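You operate a simulated robot arm through the tools that you are given. There is no shell and no other tool.

Carry out the task below with a simulated robot arm. There is one attempt and no reset: what you move stays moved.

JOB
Put things in order on the rear basin tiles. At the end: the blue peg from the rear basin tiles stands where the yellow-band cup stood; the cream bottle (marked "Wool wash") is in the grey bowl; the yellow-band cup stands where the cream bottle stood; the green peg stands where the blue peg stood; whatever was shut is shut again. Leave all else as you found it, and nothing knocked over.

Only the result counts: the job must be done as asked and must still hold three seconds after the hand-in. Knocking over, shifting, dropping, spilling or breaking anything else fails it.

ROBOT AND FRAMES
A 7-joint arm with a two-finger parallel gripper, fixed in place. Base frame: the origin is at the foot of the arm, x ahead of it, y to its left, z up; the work surface is at about z = 0. Lengths are in mm, angles in degrees, forces in N, time in s.
With the tool pointing down near the work surface it reaches from about 240 to 620 mm from the base axis. Its first joint turns from -66.0 to 66.0 degrees. Payload 2.6 kg.
The TCP is the grasp point between the finger pads, 30 mm short of the fingertips. In the tool frame z runs along the fingers and y along their closing line. Largest opening 94 mm; finger width 28, thickness 10; the body of the gripper, 50 by 96 mm, starts 55 mm behind the TCP.
Orientation is told as [roll, pitch, yaw] about the base's x, y, z axes, in that order, counted from this pose: with the fingers straight down and closing along the base's y, the tool's x points along the base's -x, its y along +y and its z along -z.

CONTROLS
- The arm moves only by the tool nudge_tool. Its argument "deltas" is a list that holds one entry, the list of rows, each a list of 7 numbers: the turn, a rotation vector about the tool's x, y, z in units of 5 degrees (1.0 is 5 degrees), then the shift along the tool's x, y, z in units of 25 mm (1.0 is 25 mm), then the opening in per cent of the stroke, from 0 (shut) to 100 (fully open). In form: [[[wx, wy, wz, x, y, z, fingers], ...]]. A call has 1 to 20 rows; each row shifts and turns the commanded pose from where the row before left it, along the tool's axes as they then stand. A call with a number of a shift or a turn outside -1 to 1 is refused whole. Rows are played at 5 a second. More than 50 mm and 8.6 degrees between two rows, or a gripper value outside its range, and nothing of the call is played. A pose out of reach is approached as far as the arm can. The call stops where the force on the tool passes 40 N (or 10 N more than at its start, if that is more) or the arm is blocked; 0.2 s more then pass. Each finger travels about 72 mm/s and halts on what it meets, pressing with about 41 N; the grip force reading is that of the motor and also rises with nothing between the fingers. The clock runs only during rows and for 0.2 s after the last one: add rows that do not move to give the fingers time. The reply holds the time, the measured pose of the TCP, the force on the tool along the base axes, the opening and the grip force, in the units named above and with some noise, with the torque about the TCP (base axes, N m) and any sound that the robot's microphone picked up, and new pictures: "pictures" is both (left out), scene, wrist or none.
- Cameras (640 x 400 px; columns grow to the right, rows downward): "scene" is fixed at [28.8, 429.1, 566]; the picture's right is [-0.86, -0.50, 0.00], its down [-0.31, 0.53, -0.79] and it looks along [0.40, -0.69, -0.61] (base axes); focal length 243 px, centre (320, 200). "wrist" rides on the gripper at [76, 14, -103] in the tool frame; the picture's right is [-0.18, 0.98, 0.00], its down [-0.75, -0.14, -0.64] and it looks along [-0.63, -0.12, 0.77] (tool axes); focal length 243 px, centre (320, 200). There is no depth. A picture from a camera that has moved, and an enlarged one, comes with that camera's place and axes in the base frame and with its lens. The place of the scene camera against the robot may be out by one fixed shift of up to 12 mm in any direction.
- zoom(camera, box): a new picture of the part [left, top, right, bottom] of that camera's present view, enlarged. The clock stands still meanwhile.
- sign_off(): hands the job in; it is judged then, once.

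Nothing tells you positions but the pictures and the camera data. Unless the task says otherwise, let go and move clear before handing in.

The tools are called as a command line: name --argument value ..., lists and objects as JSON in quotes. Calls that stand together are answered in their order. nudge_tool: Moves the arm, as the interface text tells. Its arguments: {"type":"object","properties":{"deltas":{"type":"array","items":{"type":"array","items":{"type":"array","items":{"type":"number"}}}},"pictures":{"type":"string","enum":["both","scene","wrist","none"]}},"required":["deltas"]} The other tools are called the same way: zoom (camera, box) takes an enlarged picture of a part of a camera's view; sign_off () hands the job in.

At the start:

```text
time: 0.0
tcp_pos: [310.0, -187.6, 400.1]
tcp_rot: [0.0, 0.0, 0.1]
ft_force: [0.5, 0.3, -1.1]
torque: [0.01, 0.01, 0.0]
gripper_width: 93.9
finger_force: 0.1
```

scene: 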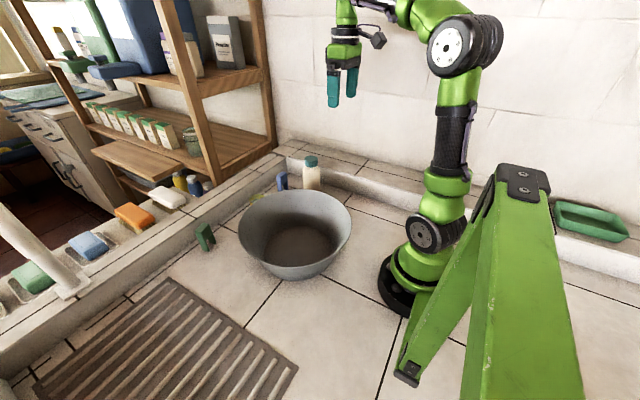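
wrist: 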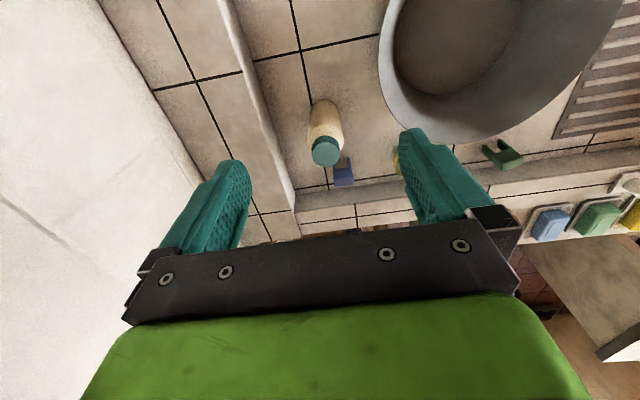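

I see a grey bowl on the tiles with a cream bottle, a blue peg and something yellow behind it, and a green peg to its left. I'll enlarge the views before moving anything.

zoom --camera "scene" --box '[180, 130, 380, 290]'

zoom --camera "wrist" --box '[260, 60, 560, 260]'

zoom --camera "scene" --box '[0, 0, 320, 200]'

```text
2.50 times, centred on (280, 210) of scene
camera zoom: at [28.8, 429.1, 566.0], right [-0.86, -0.5, 0.0], down [-0.31, 0.53, -0.79], along [0.4, -0.69, -0.61], focal length 608 px, centre (420, 175)
```

zoom: 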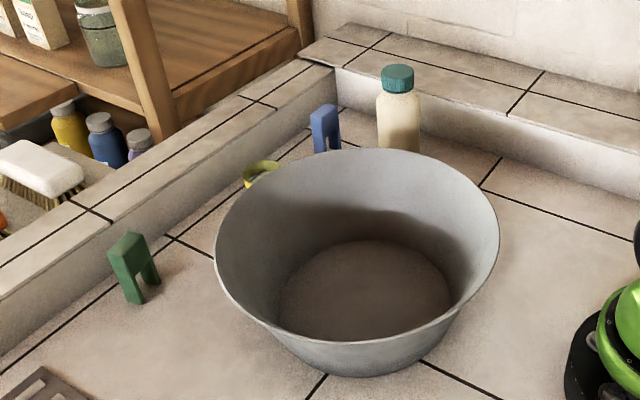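

```text
2.00 times, centred on (410, 160) of wrist
camera zoom: at [232.8, -172.2, 504.6], right [0.18, 0.98, 0.0], down [0.75, -0.14, 0.64], along [0.63, -0.12, -0.77], focal length 485 px, centre (140, 280)
```

zoom: 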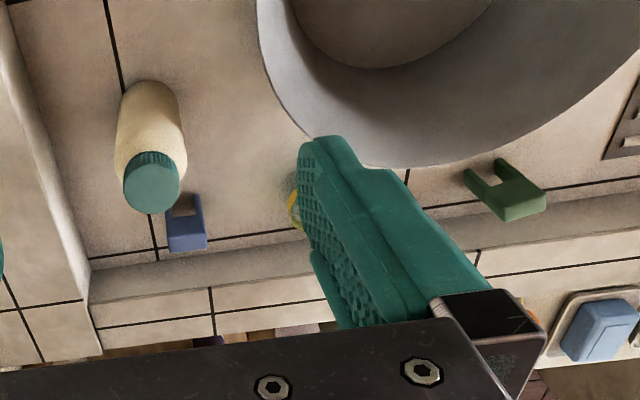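

```text
2.00 times, centred on (160, 100) of scene
camera zoom: at [28.8, 429.1, 566.0], right [-0.86, -0.5, 0.0], down [-0.31, 0.53, -0.79], along [0.4, -0.69, -0.61], focal length 486 px, centre (640, 400)
```

zoom: 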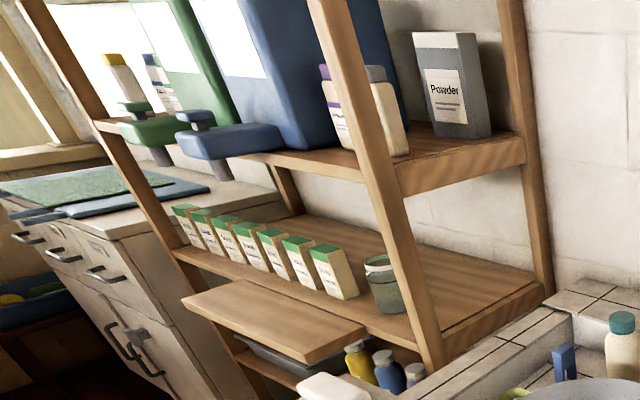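

The bottle looks to be near (420,-198), the blue peg near (556,-182), the cup near (540,-60) and the green peg near (559,163). I'll carry the wrist camera sideways at height for cleaner views.

nudge_tool --deltas '[[[0, 0, 0, 1, 1, 0, 100], [0, 0, 0, 1, 1, 0, 100], [0, 0, 0, 0, 1, 0, 100], [0, 0, 0, 0, 1, 0, 100], [0, 0, 0, 0, 0, 0, 100]]]' --pictures "wrist"

zoom --camera "wrist" --box '[160, 60, 480, 260]'

nudge_tool --deltas '[[[0, 0, 0, 0, 1, 0, 100], [0, 0, 0, 0, 1, 0, 100], [0, 0, 0, 0, 1, 0, 100], [0, 0, 0, 0, 1, 0, 100], [0, 0, 0, 0, 1, 0, 100], [0, 0, 0, 0, 1, 0, 100], [0, 0, 0, 0, 0, 0, 100]]]' --pictures "wrist"

zoom --camera "wrist" --box '[160, 60, 480, 260]'

```text
time: 1.2
tcp_pos: [261.3, -85.6, 400.7]
tcp_rot: [-0.1, 0.0, -0.1]
ft_force: [0.1, -0.1, -0.1]
torque: [0.0, -0.01, -0.01]
gripper_width: 93.9
finger_force: 0.0
camera wrist: at [184.7, -71.4, 505.6], right [0.18, 0.98, 0.0], down [0.75, -0.14, 0.64], along [0.63, -0.12, -0.77], focal length 243 px, centre (320, 200)
```

wrist: 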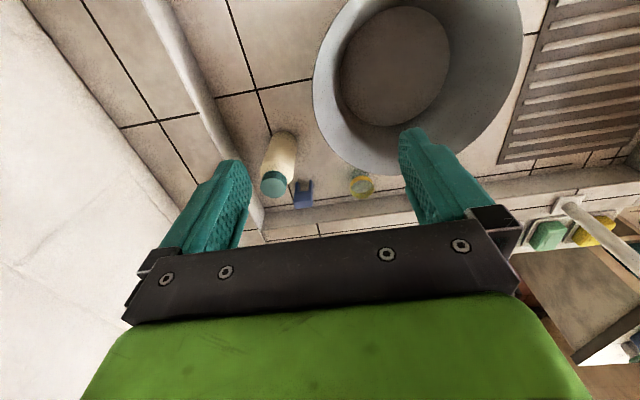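

```text
2.00 times, centred on (320, 160) of wrist
camera zoom: at [184.7, -71.4, 505.6], right [0.18, 0.98, 0.0], down [0.75, -0.14, 0.64], along [0.63, -0.12, -0.77], focal length 485 px, centre (320, 280)
```

zoom: 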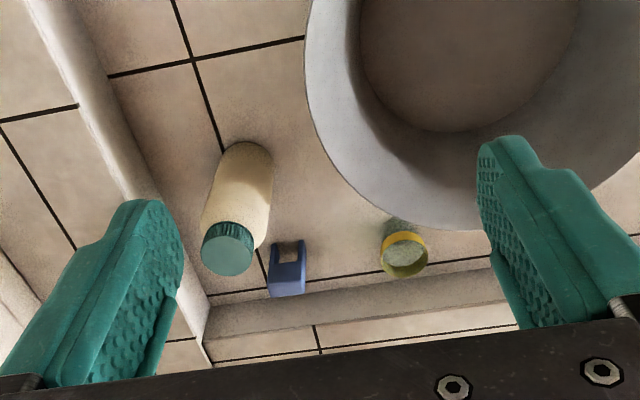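

```text
time: 2.8
tcp_pos: [258.7, 64.2, 403.0]
tcp_rot: [-0.1, 0.0, 0.0]
ft_force: [0.4, -0.3, -0.3]
torque: [-0.02, 0.01, -0.05]
gripper_width: 93.8
finger_force: 0.0
camera wrist: at [182.1, 78.7, 507.1], right [0.18, 0.98, 0.0], down [0.75, -0.14, 0.64], along [0.63, -0.12, -0.77], focal length 243 px, centre (320, 200)
```

wrist: 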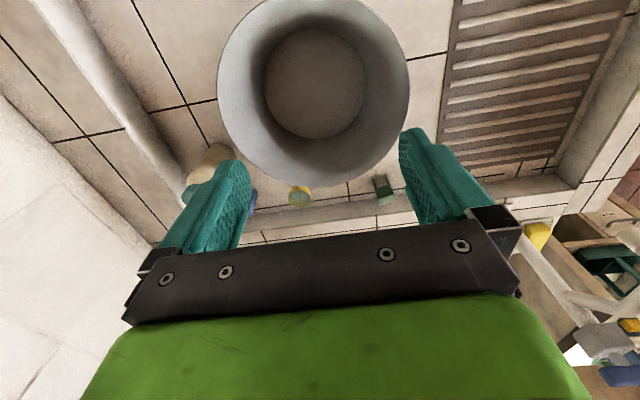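

```text
2.00 times, centred on (320, 160) of wrist
camera zoom: at [182.1, 78.7, 507.1], right [0.18, 0.98, 0.0], down [0.75, -0.14, 0.64], along [0.63, -0.12, -0.77], focal length 485 px, centre (320, 280)
```

zoom: 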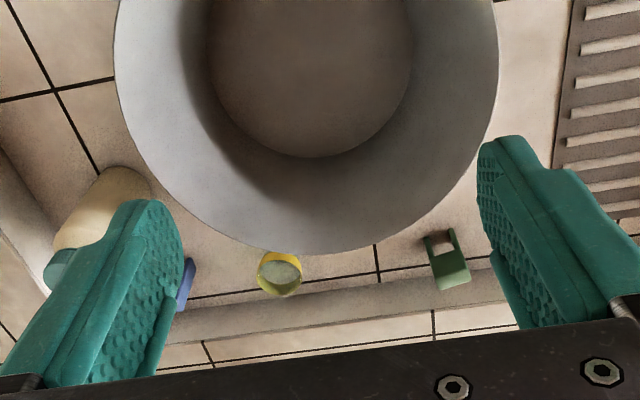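

The two wrist views triangulate well: bottle cap at about (420,-197,157), cup rim at (537,-37,54), blue peg top at (540,-177,66), green peg top at (565,165,65). The bowl floor centre is near (318,48) and its rim is about 120 high. Next I move above the bottle and look.

nudge_tool --deltas '[[[0, 0, 0, -0.587, -0.95, 0.45, 100], [0, 0, 0, -0.587, -0.95, 0.45, 100], [0, 0, 0, -0.587, -0.95, 0.45, 100], [0, 0, 0, -0.587, -0.95, 0.45, 100], [0, 0, 0, -0.587, -0.95, 0.45, 100], [0, 0, 0, -0.587, -0.95, 0.45, 100], [0, 0, 0, -0.587, -0.95, 0.45, 100], [0, 0, 0, -0.587, -0.95, 0.45, 100], [0, 0, 0, -0.587, -0.95, 0.45, 100], [0, 0, 0, -0.587, -0.95, 0.45, 100], [0, 0, 0, -0.587, -0.95, 0.45, 100], [0, 0, 0, 0, 0, 0, 100], [0, 0, 0, 0, 0, 0, 100]]]' --pictures "both"

zoom --camera "wrist" --box '[160, 0, 480, 200]'

zoom --camera "scene" --box '[200, 90, 360, 190]'

```text
time: 5.6
tcp_pos: [421.6, -200.6, 277.2]
tcp_rot: [0.0, 0.0, 0.0]
ft_force: [0.3, 0.2, -0.6]
torque: [-0.02, -0.04, -0.02]
gripper_width: 94.1
finger_force: 0.1
camera wrist: at [344.8, -185.8, 381.3], right [0.18, 0.98, 0.0], down [0.75, -0.14, 0.64], along [0.63, -0.12, -0.77], focal length 243 px, centre (320, 200)
```

scene: 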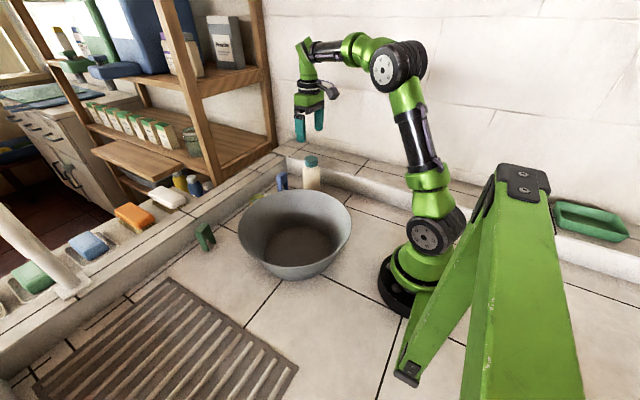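
wrist: 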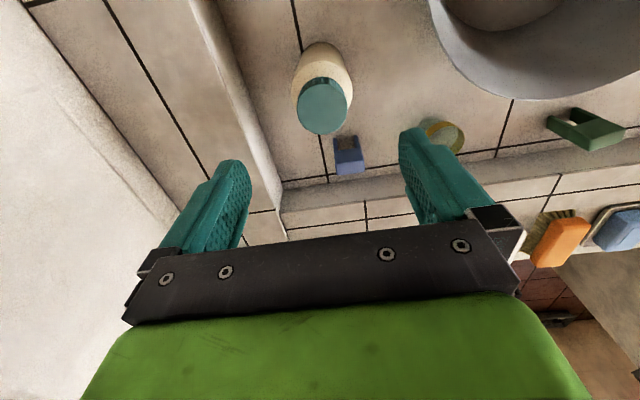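

```text
2.00 times, centred on (320, 100) of wrist
camera zoom: at [344.8, -185.8, 381.3], right [0.18, 0.98, 0.0], down [0.75, -0.14, 0.64], along [0.63, -0.12, -0.77], focal length 485 px, centre (320, 400)
```

zoom: 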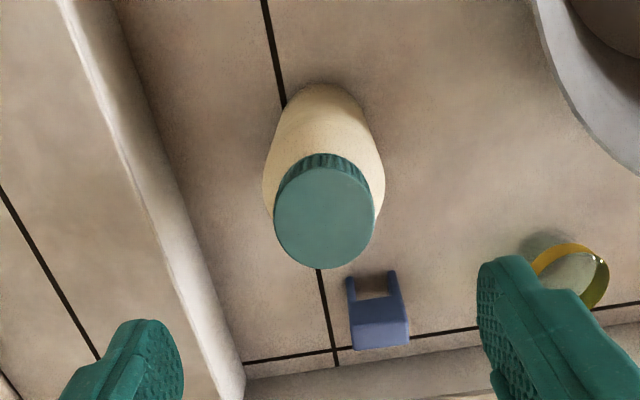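

```text
4.00 times, centred on (280, 140) of scene
camera zoom: at [28.8, 429.1, 566.0], right [-0.86, -0.5, 0.0], down [-0.31, 0.53, -0.79], along [0.4, -0.69, -0.61], focal length 972 px, centre (480, 440)
```

zoom: 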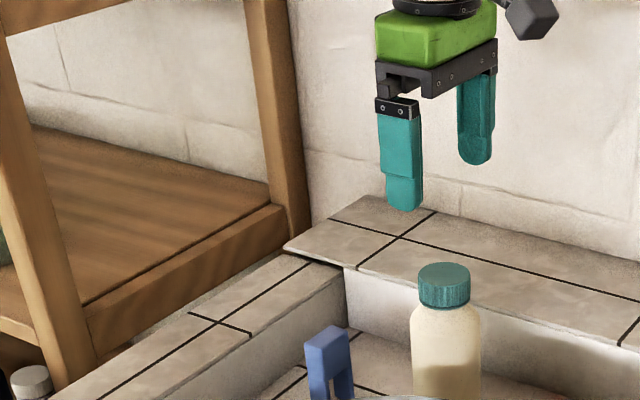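

I'm centred over the bottle to within 3 mm, and its cap is clear of both fingers. I go down to mid-body height and close on it.

nudge_tool --deltas '[[[0, 0, 0, -0.03, 0.1, 0.5, 100], [0, 0, 0, 0, 0, 1, 100], [0, 0, 0, 0, 0, 1, 100], [0, 0, 0, 0, 0, 1, 100], [0, 0, 0, 0, 0, 1, 100], [0, 0, 0, 0, 0, 1, 100], [0, 0, 0, 0, 0, 0.8, 100], [0, 0, 0, 0, 0, 0.4, 100], [0, 0, 0, 0, 0, 0, 100], [0, 0, 0, 0, 0, 0, 100]]]' --pictures "both"

zoom --camera "scene" --box '[220, 110, 380, 210]'

```text
time: 7.5
tcp_pos: [423.1, -194.5, 115.6]
tcp_rot: [-0.2, -0.8, 0.0]
ft_force: [-2.3, 1.3, 8.0]
torque: [-0.05, 0.06, -0.01]
gripper_width: 93.8
finger_force: 0.0
stopped in row 9: the force on the tool passed its limit at 44 N (the readings are from after the stop); the commanded pose is now the measured one
camera wrist: at [344.7, -180.8, 218.5], right [0.18, 0.98, 0.0], down [0.74, -0.14, 0.65], along [0.64, -0.12, -0.76], focal length 243 px, centre (320, 200)
```

scene: 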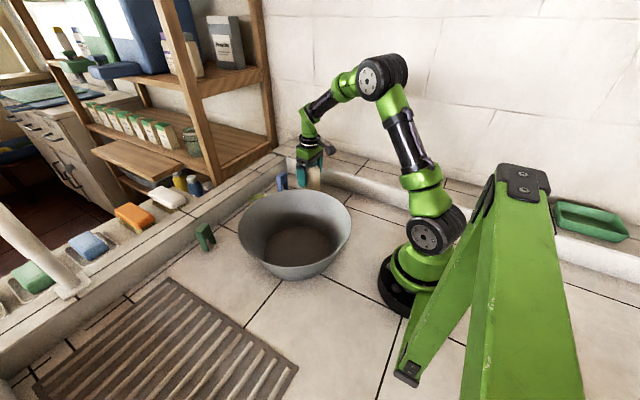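
wrist: 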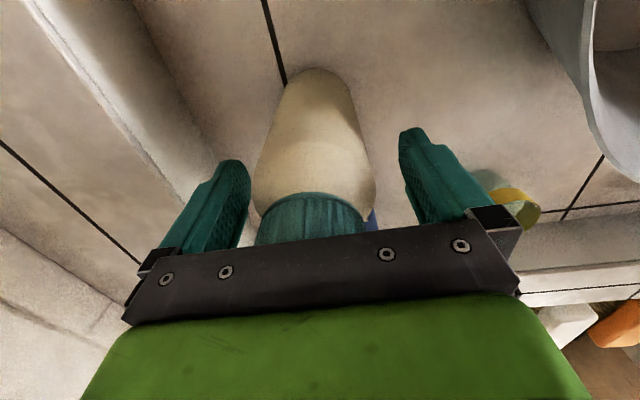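

```text
4.00 times, centred on (300, 160) of scene
camera zoom: at [28.7, 429.1, 566.0], right [-0.86, -0.5, 0.0], down [-0.31, 0.53, -0.79], along [0.4, -0.69, -0.61], focal length 972 px, centre (400, 360)
```

zoom: 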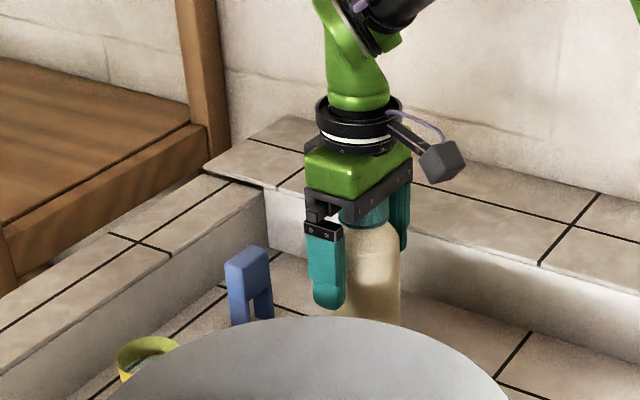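

The gripper's palm touched the cap top lightly at z 115; the bottle still stands upright between the fingers. I back up 8 mm, level the tool, recentre and close.

nudge_tool --deltas '[[[-0.04, 0.16, 0, 0, -0.12, -0.32, 100], [0, 0, 0, 0, 0, 0, 100], [0, 0, 0, 0, 0, 0, 100]]]' --pictures "wrist"

zoom --camera "scene" --box '[220, 110, 380, 210]'

```text
time: 8.3
tcp_pos: [422.7, -199.2, 123.2]
tcp_rot: [0.1, 0.1, 0.0]
ft_force: [0.4, -0.5, 0.2]
torque: [0.0, 0.01, -0.01]
gripper_width: 93.9
finger_force: 0.1
camera wrist: at [346.4, -184.0, 227.8], right [0.18, 0.98, 0.0], down [0.76, -0.14, 0.64], along [0.63, -0.12, -0.77], focal length 243 px, centre (320, 200)
```

wrist: 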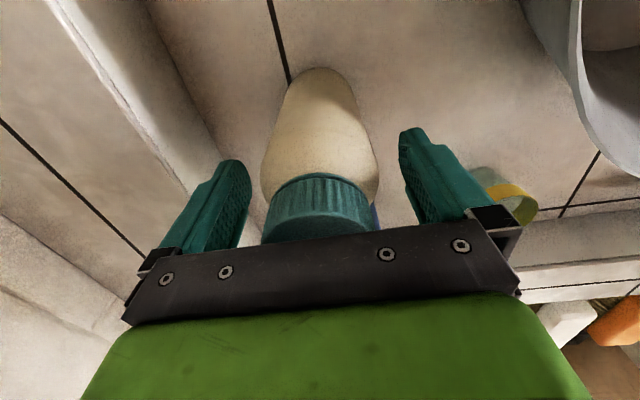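

```text
4.00 times, centred on (300, 160) of scene
camera zoom: at [28.8, 429.1, 566.0], right [-0.86, -0.5, 0.0], down [-0.31, 0.53, -0.79], along [0.4, -0.69, -0.61], focal length 972 px, centre (400, 360)
```

zoom: 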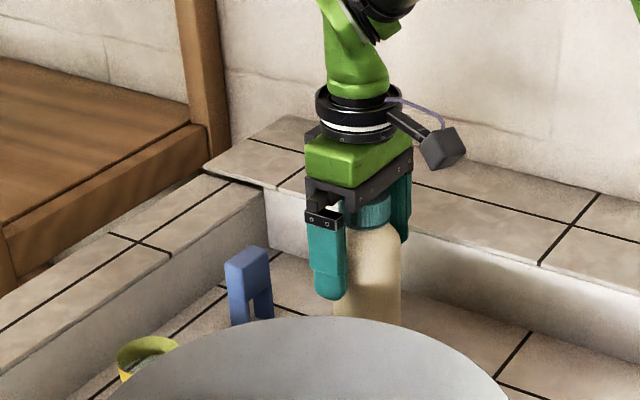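

The tool is level with no contact now. I close on the bottle with the arm still.

nudge_tool --deltas '[[[0, 0, 0, 0, 0.05, 0, 70], [0, 0, 0, 0, 0, 0, 50], [0, 0, 0, 0, 0, 0, 20], [0, 0, 0, 0, 0, 0, 0], [0, 0, 0, 0, 0, 0, 0]]]' --pictures "wrist"

zoom --camera "scene" --box '[220, 110, 380, 210]'

```text
time: 9.5
tcp_pos: [421.7, -197.0, 122.7]
tcp_rot: [0.0, 0.2, 0.1]
ft_force: [-0.5, -2.5, 2.1]
torque: [-0.18, -0.06, -0.02]
gripper_width: 62.7
finger_force: 40.9
camera wrist: at [345.9, -182.6, 227.4], right [0.18, 0.98, 0.0], down [0.75, -0.14, 0.64], along [0.63, -0.12, -0.77], focal length 243 px, centre (320, 200)
```

wrist: 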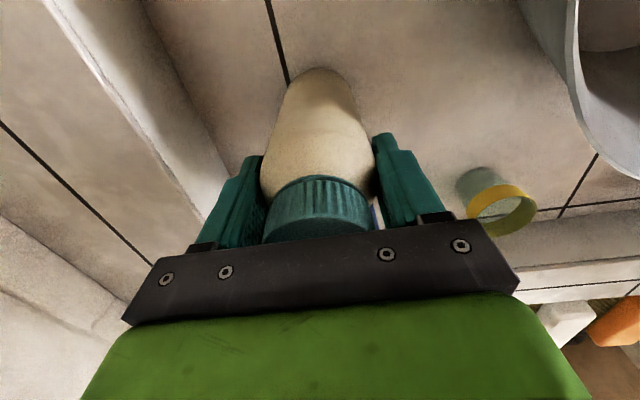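

```text
4.00 times, centred on (300, 160) of scene
camera zoom: at [28.8, 429.1, 566.0], right [-0.86, -0.5, 0.0], down [-0.31, 0.53, -0.79], along [0.4, -0.69, -0.61], focal length 972 px, centre (400, 360)
```

zoom: 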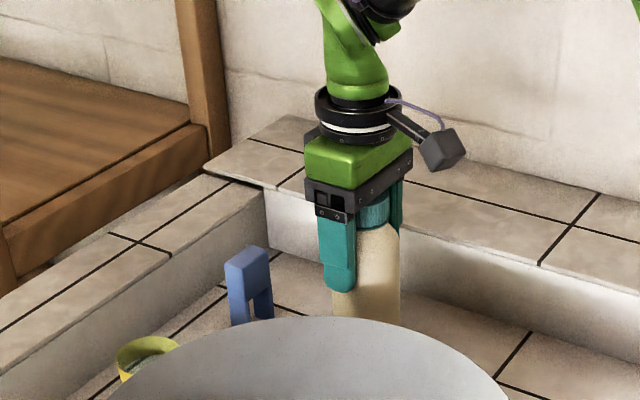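

The grip holds at 62.7 mm width, which matches the bottle. I lift straight up.

nudge_tool --deltas '[[[0, 0, 0, 0, 0, -0.3, 0], [0, 0, 0, 0, 0, -0.8, 0], [0, 0, 0, 0, 0, -1, 0], [0, 0, 0, 0, 0, -1, 0], [0, 0, 0, 0, 0, -1, 0], [0, 0, 0, 0, 0, -1, 0], [0, 0, 0, 0, 0, -1, 0], [0, 0, 0, 0, 0, -0.7, 0], [0, 0, 0, 0, 0, 0, 0]]]' --pictures "both"

zoom --camera "scene" --box '[220, 80, 380, 180]'

zoom --camera "wrist" --box '[200, 0, 520, 200]'

```text
time: 11.5
tcp_pos: [422.4, -196.9, 294.7]
tcp_rot: [0.2, 0.0, 0.0]
ft_force: [0.7, -0.2, -4.0]
torque: [0.02, 0.0, -0.01]
gripper_width: 62.8
finger_force: 40.9
camera wrist: at [345.4, -181.8, 399.0], right [0.18, 0.98, 0.0], down [0.76, -0.14, 0.64], along [0.63, -0.12, -0.77], focal length 243 px, centre (320, 200)
```

scene: 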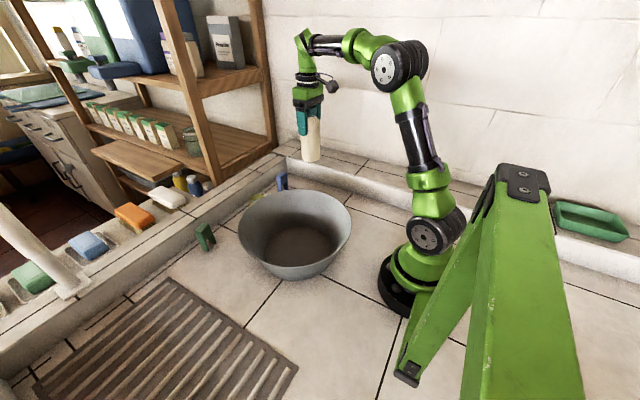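
wrist: 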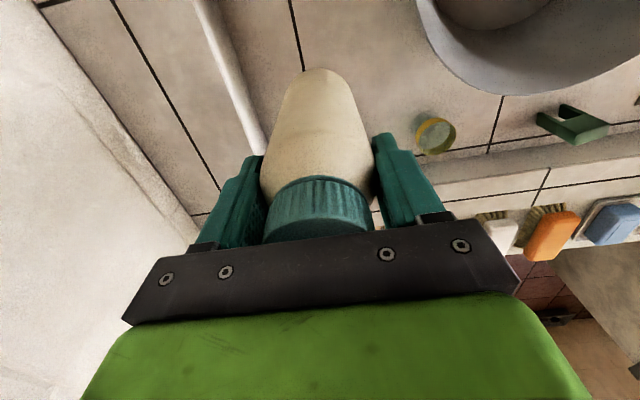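

```text
4.00 times, centred on (300, 130) of scene
camera zoom: at [28.8, 429.1, 566.0], right [-0.86, -0.5, 0.0], down [-0.31, 0.53, -0.79], along [0.4, -0.69, -0.61], focal length 972 px, centre (400, 480)
```

zoom: 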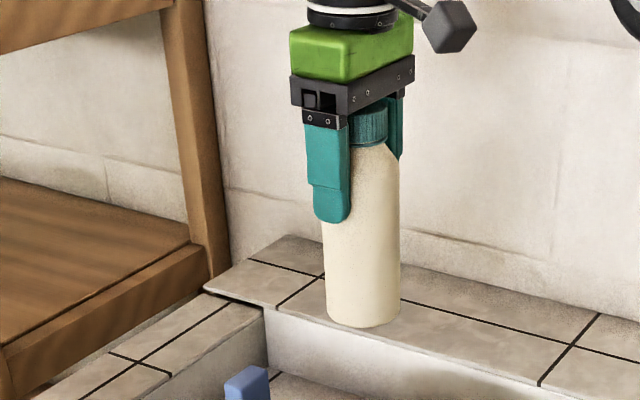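

```text
2.00 times, centred on (360, 100) of wrist
camera zoom: at [345.4, -181.8, 399.0], right [0.18, 0.98, 0.0], down [0.76, -0.14, 0.64], along [0.63, -0.12, -0.77], focal length 485 px, centre (240, 400)
```

zoom: 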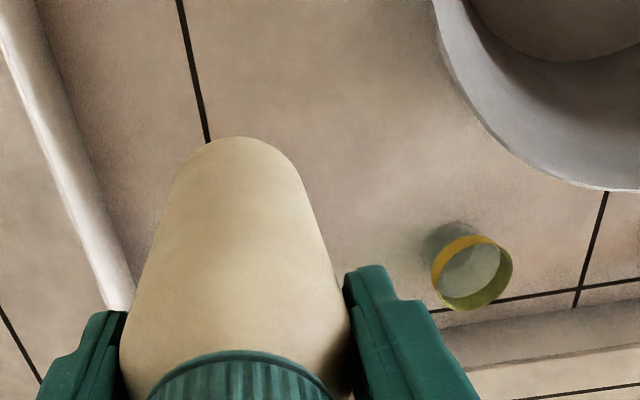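

The bottle hangs straight with its base near z 172, above the bowl rim. I carry it over the bowl centre at (318,48).

nudge_tool --deltas '[[[0, 0, 0, 0.2, 0.5, 0, 0], [0, 0, 0, 0.4, 0.9, 0, 0], [0, 0, 0, 0.42, 1, 0, 0], [0, 0, 0, 0.42, 1, 0, 0], [0, 0, 0, 0.42, 1, 0, 0], [0, 0, 0, 0.42, 1, 0, 0], [0, 0, 0, 0.42, 1, 0, 0], [0, 0, 0, 0.42, 1, 0, 0], [0, 0, 0, 0.42, 1, 0, 0], [0, 0, 0, 0.4, 0.9, 0, 0], [0, 0, 0, 0.2, 0.5, 0, 0], [0, 0, 0, 0, 0, 0, 0], [0, 0, 0, 0, 0, 0, 0]]]' --pictures "both"

zoom --camera "scene" --box '[220, 110, 380, 290]'

```text
time: 14.3
tcp_pos: [321.4, 48.4, 293.6]
tcp_rot: [0.2, 0.1, 0.0]
ft_force: [0.1, -0.5, -5.1]
torque: [-0.03, -0.02, -0.02]
gripper_width: 62.5
finger_force: 41.0
camera wrist: at [244.3, 61.4, 398.0], right [0.18, 0.98, 0.0], down [0.76, -0.14, 0.64], along [0.63, -0.12, -0.77], focal length 243 px, centre (320, 200)
```

scene: 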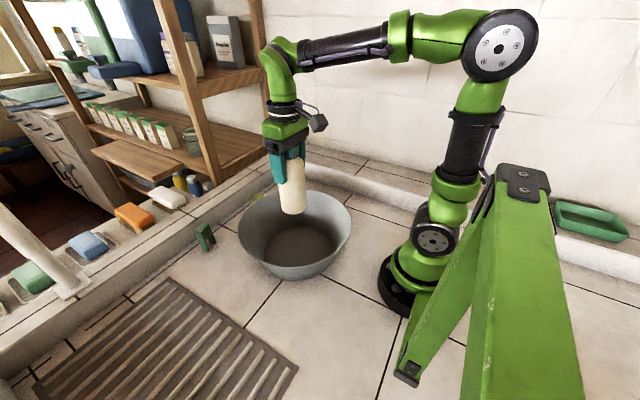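
wrist: 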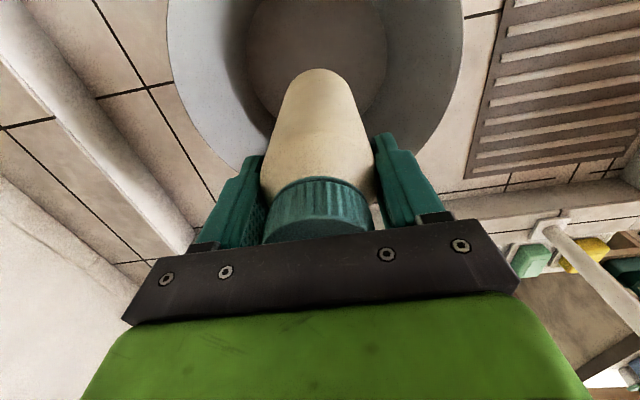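

```text
2.22 times, centred on (300, 200) of scene
camera zoom: at [28.8, 429.1, 566.0], right [-0.86, -0.5, 0.0], down [-0.31, 0.53, -0.79], along [0.4, -0.69, -0.61], focal length 540 px, centre (364, 200)
```

zoom: 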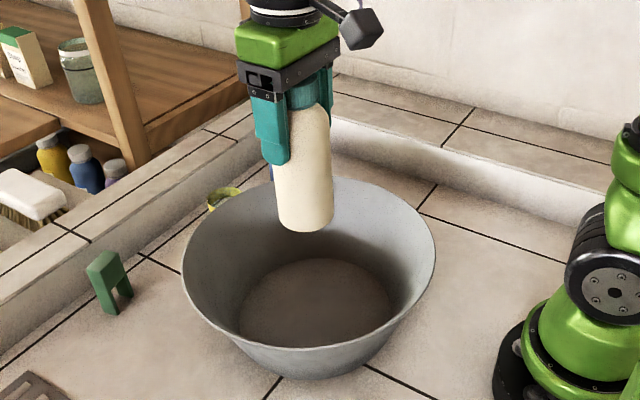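

The bottle sits over the middle of the bowl floor in both views. I lower most of the way, then creep.

nudge_tool --deltas '[[[0, 0, 0, 0, 0, 0.5, 0], [0, 0, 0, 0, 0, 1, 0], [0, 0, 0, 0, 0, 1, 0], [0, 0, 0, 0, 0, 1, 0], [0, 0, 0, 0, 0, 1, 0], [0, 0, 0, 0, 0, 1, 0], [0, 0, 0, 0, 0, 0.6, 0], [0, 0, 0, 0, 0, 0.2, 0], [0, 0, 0, 0, 0, 0, 0]]]' --pictures "both"

zoom --camera "scene" --box '[220, 110, 380, 290]'

```text
time: 16.3
tcp_pos: [319.5, 45.7, 133.7]
tcp_rot: [0.2, 0.1, 0.0]
ft_force: [0.6, -0.5, -4.3]
torque: [0.02, 0.0, 0.04]
gripper_width: 62.1
finger_force: 41.2
camera wrist: at [242.5, 60.3, 239.3], right [0.18, 0.98, 0.0], down [0.76, -0.14, 0.64], along [0.63, -0.12, -0.77], focal length 243 px, centre (320, 200)
```

scene: 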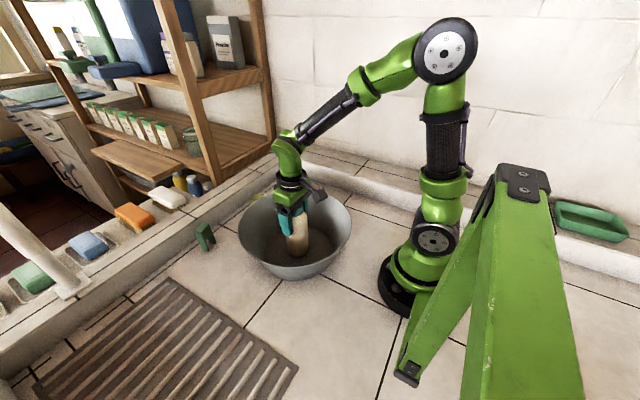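
wrist: 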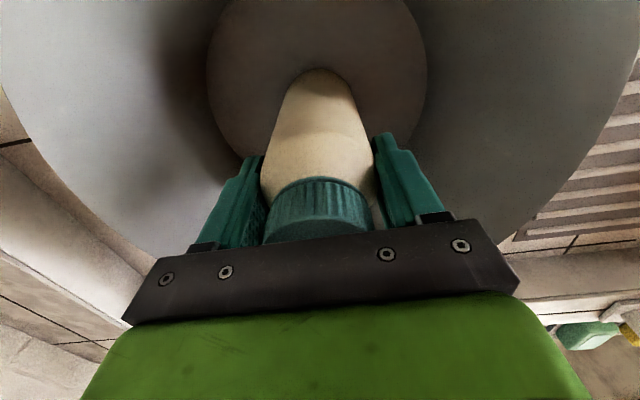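

```text
2.22 times, centred on (300, 200) of scene
camera zoom: at [28.8, 429.1, 566.0], right [-0.86, -0.5, 0.0], down [-0.31, 0.53, -0.79], along [0.4, -0.69, -0.61], focal length 540 px, centre (364, 200)
```

zoom: 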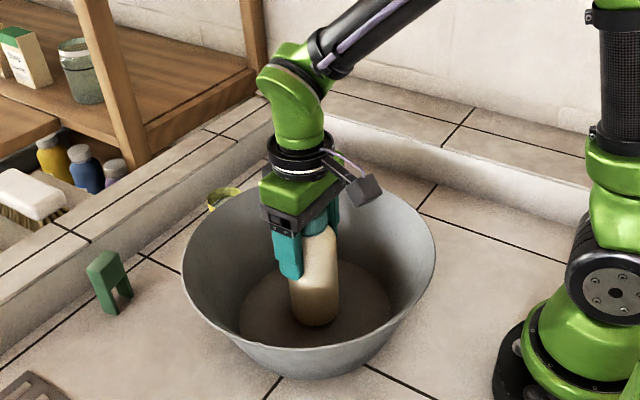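

The base is just above the bowl floor. I creep down a few millimetres and watch the force.

nudge_tool --deltas '[[[0, 0, 0, 0, 0, 0.06, 0], [0, 0, 0, 0, 0, 0.06, 0], [0, 0, 0, 0, 0, 0.06, 0], [0, 0, 0, 0, 0, 0, 0]]]' --pictures "none"

```text
time: 17.3
tcp_pos: [318.8, 47.1, 130.1]
tcp_rot: [0.1, 0.1, 0.0]
ft_force: [-0.4, -0.1, -5.0]
torque: [-0.06, -0.04, 0.01]
gripper_width: 62.2
finger_force: 40.2
```

No contact yet, so I continue in small steps.

nudge_tool --deltas '[[[0, 0, 0, 0, 0, 0.05, 0], [0, 0, 0, 0, 0, 0.05, 0], [0, 0, 0, 0, 0, 0, 0]]]' --pictures "none"

nudge_tool --deltas '[[[0, 0, 0, 0, 0, 0.05, 0], [0, 0, 0, 0, 0, 0, 0]]]' --pictures "none"

```text
time: 18.1
tcp_pos: [319.2, 46.6, 130.8]
tcp_rot: [0.1, 0.0, -0.1]
ft_force: [-9.3, -3.1, 26.6]
torque: [0.19, 0.72, 0.06]
gripper_width: 62.0
finger_force: 41.2
```

```text
time: 18.7
tcp_pos: [318.5, 47.4, 127.2]
tcp_rot: [-0.1, -0.2, 0.0]
ft_force: [-5.8, -6.8, 31.1]
torque: [-0.28, 0.04, -0.07]
gripper_width: 61.9
finger_force: 40.6
```

Contact is clear at about 31 N. I ease off 1–1.5 mm and open the fingers.

nudge_tool --deltas '[[[0, 0, 0, 0, 0, -0.05, 0], [0, 0, 0, 0, 0, 0, 0]]]' --pictures "none"

```text
time: 19.3
tcp_pos: [319.3, 49.4, 129.3]
tcp_rot: [0.2, 0.1, 0.2]
ft_force: [2.8, -1.5, 7.1]
torque: [-0.09, -0.66, -0.11]
gripper_width: 61.6
finger_force: 41.0
```

nudge_tool --deltas '[[[0, 0, 0, 0, 0, 0, 70], [0, 0, 0, 0, 0, 0, 80], [0, 0, 0, 0, 0, 0, 100], [0, 0, 0, 0, 0, 0, 100]]]' --pictures "wrist"

zoom --camera "scene" --box '[220, 110, 380, 290]'

```text
time: 20.3
tcp_pos: [319.3, 49.5, 128.8]
tcp_rot: [0.1, 0.1, 0.0]
ft_force: [-1.0, -0.4, 0.2]
torque: [-0.01, 0.0, 0.0]
gripper_width: 93.9
finger_force: 0.0
camera wrist: at [242.7, 62.6, 232.7], right [0.18, 0.98, 0.0], down [0.75, -0.14, 0.64], along [0.63, -0.12, -0.77], focal length 243 px, centre (320, 200)
```

wrist: 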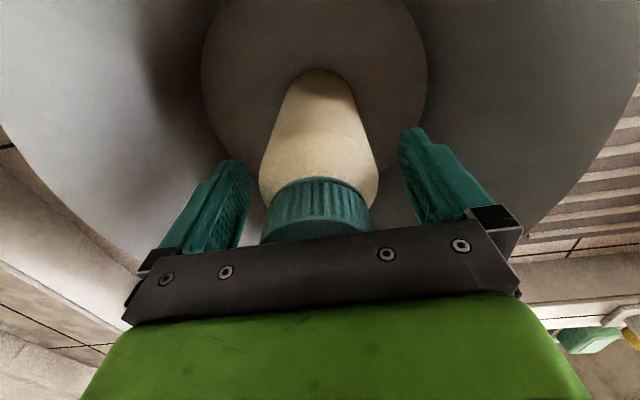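

```text
2.22 times, centred on (300, 200) of scene
camera zoom: at [28.8, 429.1, 566.0], right [-0.86, -0.5, 0.0], down [-0.31, 0.53, -0.79], along [0.4, -0.69, -0.61], focal length 540 px, centre (364, 200)
```

zoom: 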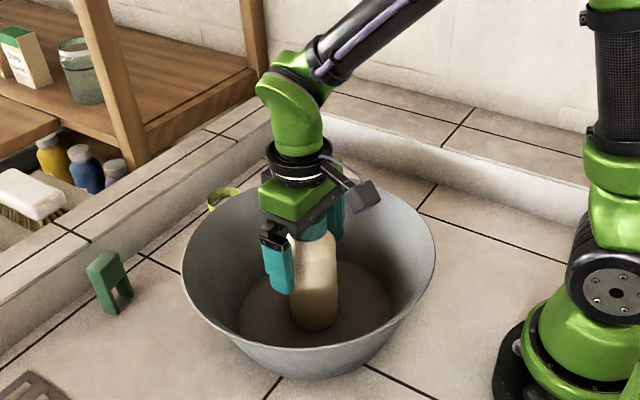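

The bottle stands on its own in the bowl. I rise straight up, then go over the cup, turning the tool 30° so the camera stays away from the bowl rim.

nudge_tool --deltas '[[[0, 0, 0, 0, 0, -0.5, 100], [0, 0, 0, 0, 0, -1, 100], [0, 0, 0, 0, 0, -1, 100], [0, 0, 0, 0, 0, -1, 100], [0, 0, 0, 0, 0, -1, 100], [0, 0, 0, 0, 0, -1, 100], [0, 0, 0, 0, 0, -1, 100], [0, 0, 0, 0, 0, 0, 100]]]' --pictures "wrist"

nudge_tool --deltas '[[[0, 0, 0, -0.968, -0.387, 0, 100], [0, 0, 0, -0.968, -0.387, 0, 100], [0, 0, 0, -0.968, -0.387, 0, 100], [0, 0, 0, -0.968, -0.387, 0, 100], [0, 0, 0, -0.968, -0.387, 0, 100], [0, 0, 0, -0.968, -0.387, 0, 100], [0, 0, 0, -0.968, -0.387, 0, 100], [0, 0, 0, -0.968, -0.387, 0, 100], [0, 0, 0, -0.968, -0.387, 0, 100], [0, 0, -1, 0, 0, 0, 100], [0, 0, -1, 0, 0, 0, 100], [0, 0, -1, 0, 0, 0, 100], [0, 0, -1, 0, 0, 0, 100], [0, 0, -1, 0, 0, 0, 100], [0, 0, -1, 0, 0, 0, 100], [0, 0, 0, 0, 0, 0, 100]]]' --pictures "both"

zoom --camera "wrist" --box '[160, 0, 480, 200]'

zoom --camera "scene" --box '[200, 110, 360, 290]'

```text
time: 22.1
tcp_pos: [320.8, 50.4, 293.2]
tcp_rot: [0.1, 0.1, 0.0]
ft_force: [-0.5, -0.2, -0.2]
torque: [-0.02, 0.01, 0.0]
gripper_width: 94.2
finger_force: 0.0
camera wrist: at [243.8, 63.4, 397.3], right [0.18, 0.98, 0.0], down [0.76, -0.14, 0.64], along [0.63, -0.12, -0.77], focal length 243 px, centre (320, 200)
```

wrist: 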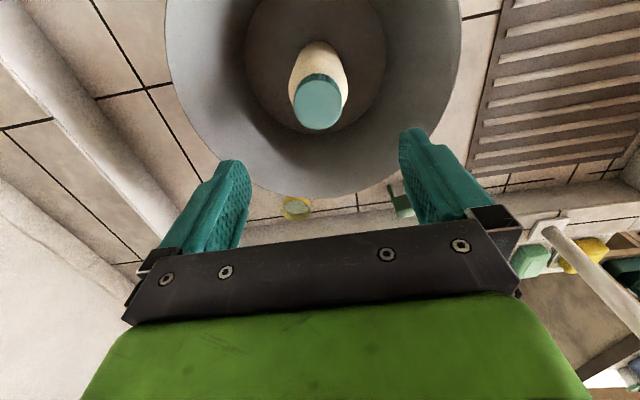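

```text
time: 25.5
tcp_pos: [536.2, -40.3, 291.7]
tcp_rot: [0.0, 0.0, 29.9]
ft_force: [-0.5, -0.6, 0.0]
torque: [0.02, -0.01, 0.0]
gripper_width: 94.2
finger_force: 0.1
camera wrist: at [463.3, -65.7, 395.6], right [-0.33, 0.94, 0.0], down [0.72, 0.25, 0.64], along [0.6, 0.21, -0.77], focal length 243 px, centre (320, 200)
```

scene: 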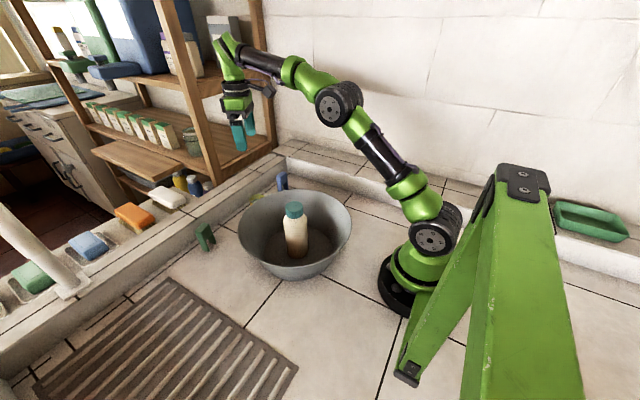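
wrist: 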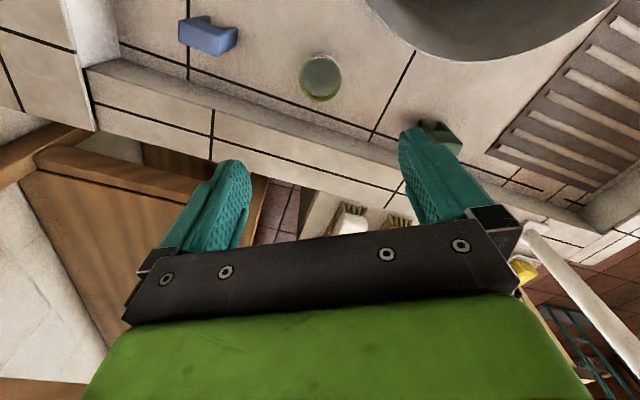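

```text
2.00 times, centred on (320, 100) of wrist
camera zoom: at [463.3, -65.7, 395.6], right [-0.33, 0.94, 0.0], down [0.72, 0.25, 0.64], along [0.6, 0.21, -0.77], focal length 485 px, centre (320, 400)
```

zoom: 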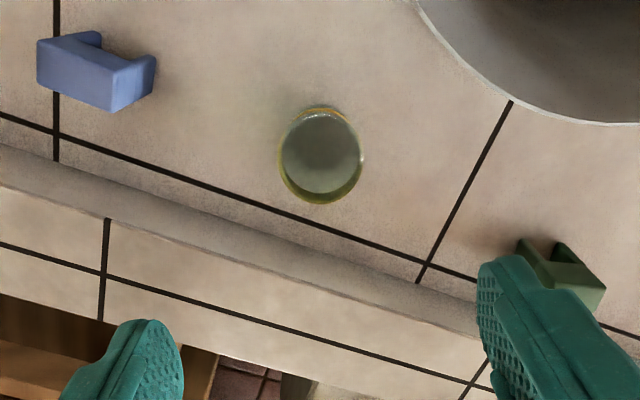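

```text
2.22 times, centred on (280, 200) of scene
camera zoom: at [28.8, 429.1, 566.0], right [-0.86, -0.5, 0.0], down [-0.31, 0.53, -0.79], along [0.4, -0.69, -0.61], focal length 540 px, centre (409, 200)
```

zoom: 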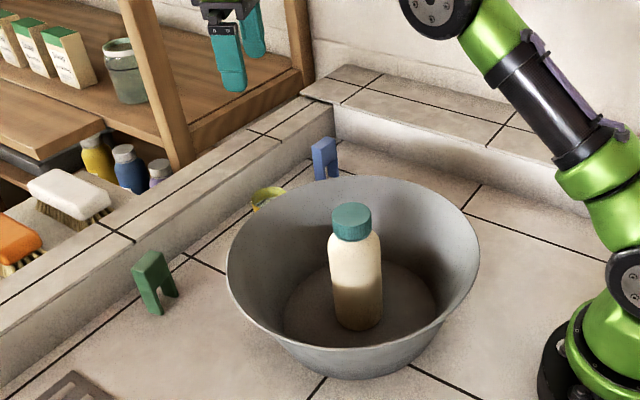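

The cup is at about (539,-38) and seems to hold liquid, so it must stay level. I make a small correction and descend to just above its rim for a check.

nudge_tool --deltas '[[[0, 0, 0, -0.12, 0.02, 0.6, 100], [0, 0, 0, 0, 0, 1, 100], [0, 0, 0, 0, 0, 1, 100], [0, 0, 0, 0, 0, 1, 100], [0, 0, 0, 0, 0, 1, 100], [0, 0, 0, 0, 0, 1, 100], [0, 0, 0, 0, 0, 1, 100], [0, 0, 0, 0, 0, 0.8, 100], [0, 0, 0, 0, 0, 0.2, 100], [0, 0, 0, 0, 0, 0, 100], [0, 0, 0, 0, 0, 0, 100]]]' --pictures "both"

zoom --camera "wrist" --box '[160, 0, 480, 200]'

zoom --camera "scene" --box '[200, 110, 360, 210]'

```text
time: 27.9
tcp_pos: [538.5, -35.3, 100.7]
tcp_rot: [0.1, 0.2, 30.0]
ft_force: [0.0, 0.2, -0.4]
torque: [0.01, 0.03, 0.01]
gripper_width: 93.7
finger_force: 0.1
camera wrist: at [465.2, -61.7, 204.7], right [-0.33, 0.94, 0.0], down [0.72, 0.25, 0.64], along [0.6, 0.21, -0.77], focal length 243 px, centre (320, 200)
```

scene: 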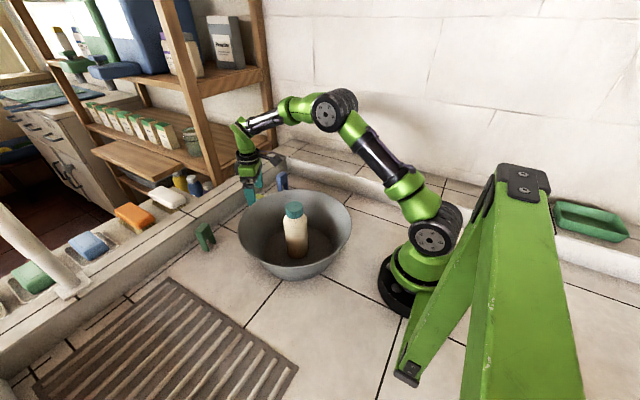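
wrist: 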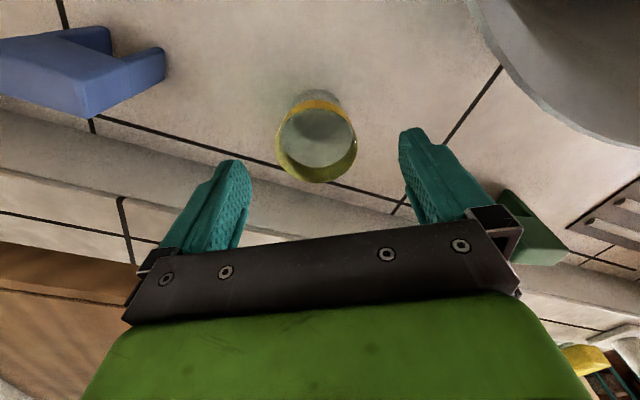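

```text
2.00 times, centred on (320, 100) of wrist
camera zoom: at [465.2, -61.7, 204.7], right [-0.33, 0.94, 0.0], down [0.72, 0.25, 0.64], along [0.6, 0.21, -0.77], focal length 485 px, centre (320, 400)
```

zoom: 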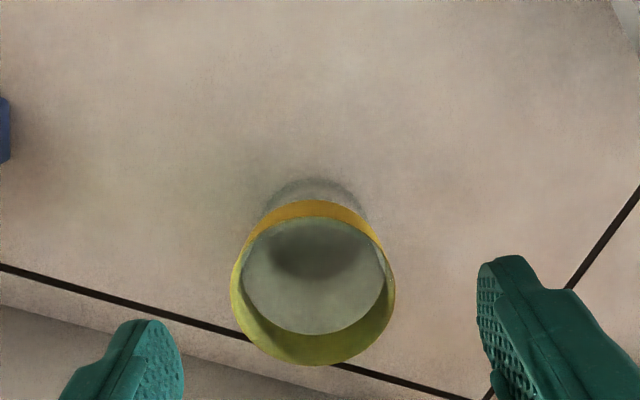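

```text
4.00 times, centred on (280, 160) of scene
camera zoom: at [28.8, 429.1, 566.0], right [-0.86, -0.5, 0.0], down [-0.31, 0.53, -0.79], along [0.4, -0.69, -0.61], focal length 972 px, centre (480, 360)
```

zoom: 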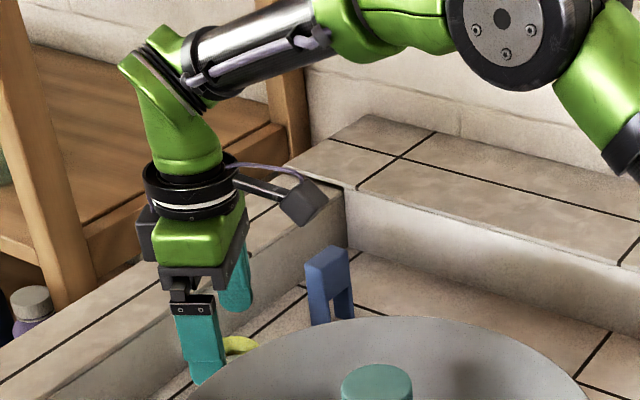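

The cup is centred between the fingers to about 3 mm. I correct, descend to z 38 and close slowly.

nudge_tool --deltas '[[[0, 0, 0, 0.1, -0.065, 0.5, 100], [0, 0, 0, 0, 0, 0.8, 100], [0, 0, 0, 0, 0, 0.8, 100], [0, 0, 0, 0, 0, 0.4, 100], [0, 0, 0, 0, 0, 0, 100], [0, 0, 0, 0, 0, 0, 100]]]' --pictures "wrist"

zoom --camera "scene" --box '[200, 110, 360, 210]'

```text
time: 29.3
tcp_pos: [538.9, -38.5, 37.8]
tcp_rot: [0.0, 0.0, 30.0]
ft_force: [-0.1, 0.3, -0.4]
torque: [0.0, 0.03, -0.02]
gripper_width: 94.0
finger_force: 0.0
camera wrist: at [465.3, -64.9, 142.0], right [-0.33, 0.94, 0.0], down [0.72, 0.25, 0.64], along [0.6, 0.21, -0.77], focal length 243 px, centre (320, 200)
```

wrist: 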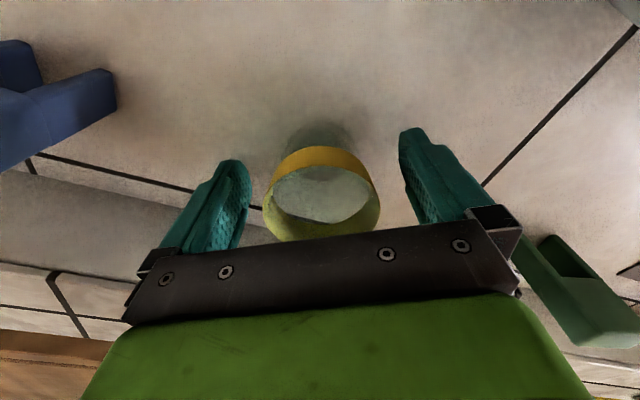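

```text
4.00 times, centred on (280, 160) of scene
camera zoom: at [28.8, 429.1, 566.0], right [-0.86, -0.5, 0.0], down [-0.31, 0.53, -0.79], along [0.4, -0.69, -0.61], focal length 972 px, centre (480, 360)
```

zoom: 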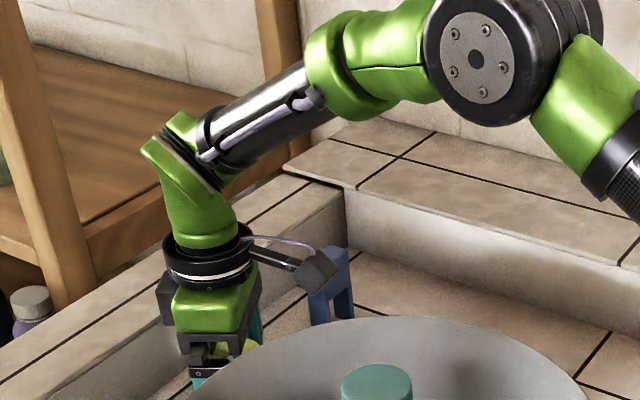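

The fingers straddle the cup evenly. I close with the arm still.

nudge_tool --deltas '[[[0, 0, 0, 0, 0, 0, 75], [0, 0, 0, 0, 0, 0, 62], [0, 0, 0, 0, 0, 0, 50], [0, 0, 0, 0, 0, 0, 30], [0, 0, 0, 0, 0, 0, 0], [0, 0, 0, 0, 0, 0, 0]]]' --pictures "wrist"

```text
time: 30.7
tcp_pos: [538.8, -40.0, 37.9]
tcp_rot: [0.1, 0.1, 29.9]
ft_force: [-0.3, -0.1, 1.6]
torque: [-0.03, 0.0, -0.04]
gripper_width: 52.3
finger_force: 40.9
camera wrist: at [465.4, -65.0, 142.2], right [-0.33, 0.94, 0.0], down [0.72, 0.25, 0.64], along [0.6, 0.21, -0.77], focal length 243 px, centre (320, 200)
```

wrist: 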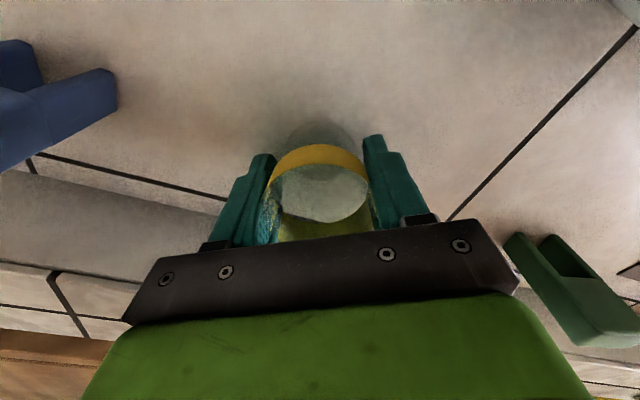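

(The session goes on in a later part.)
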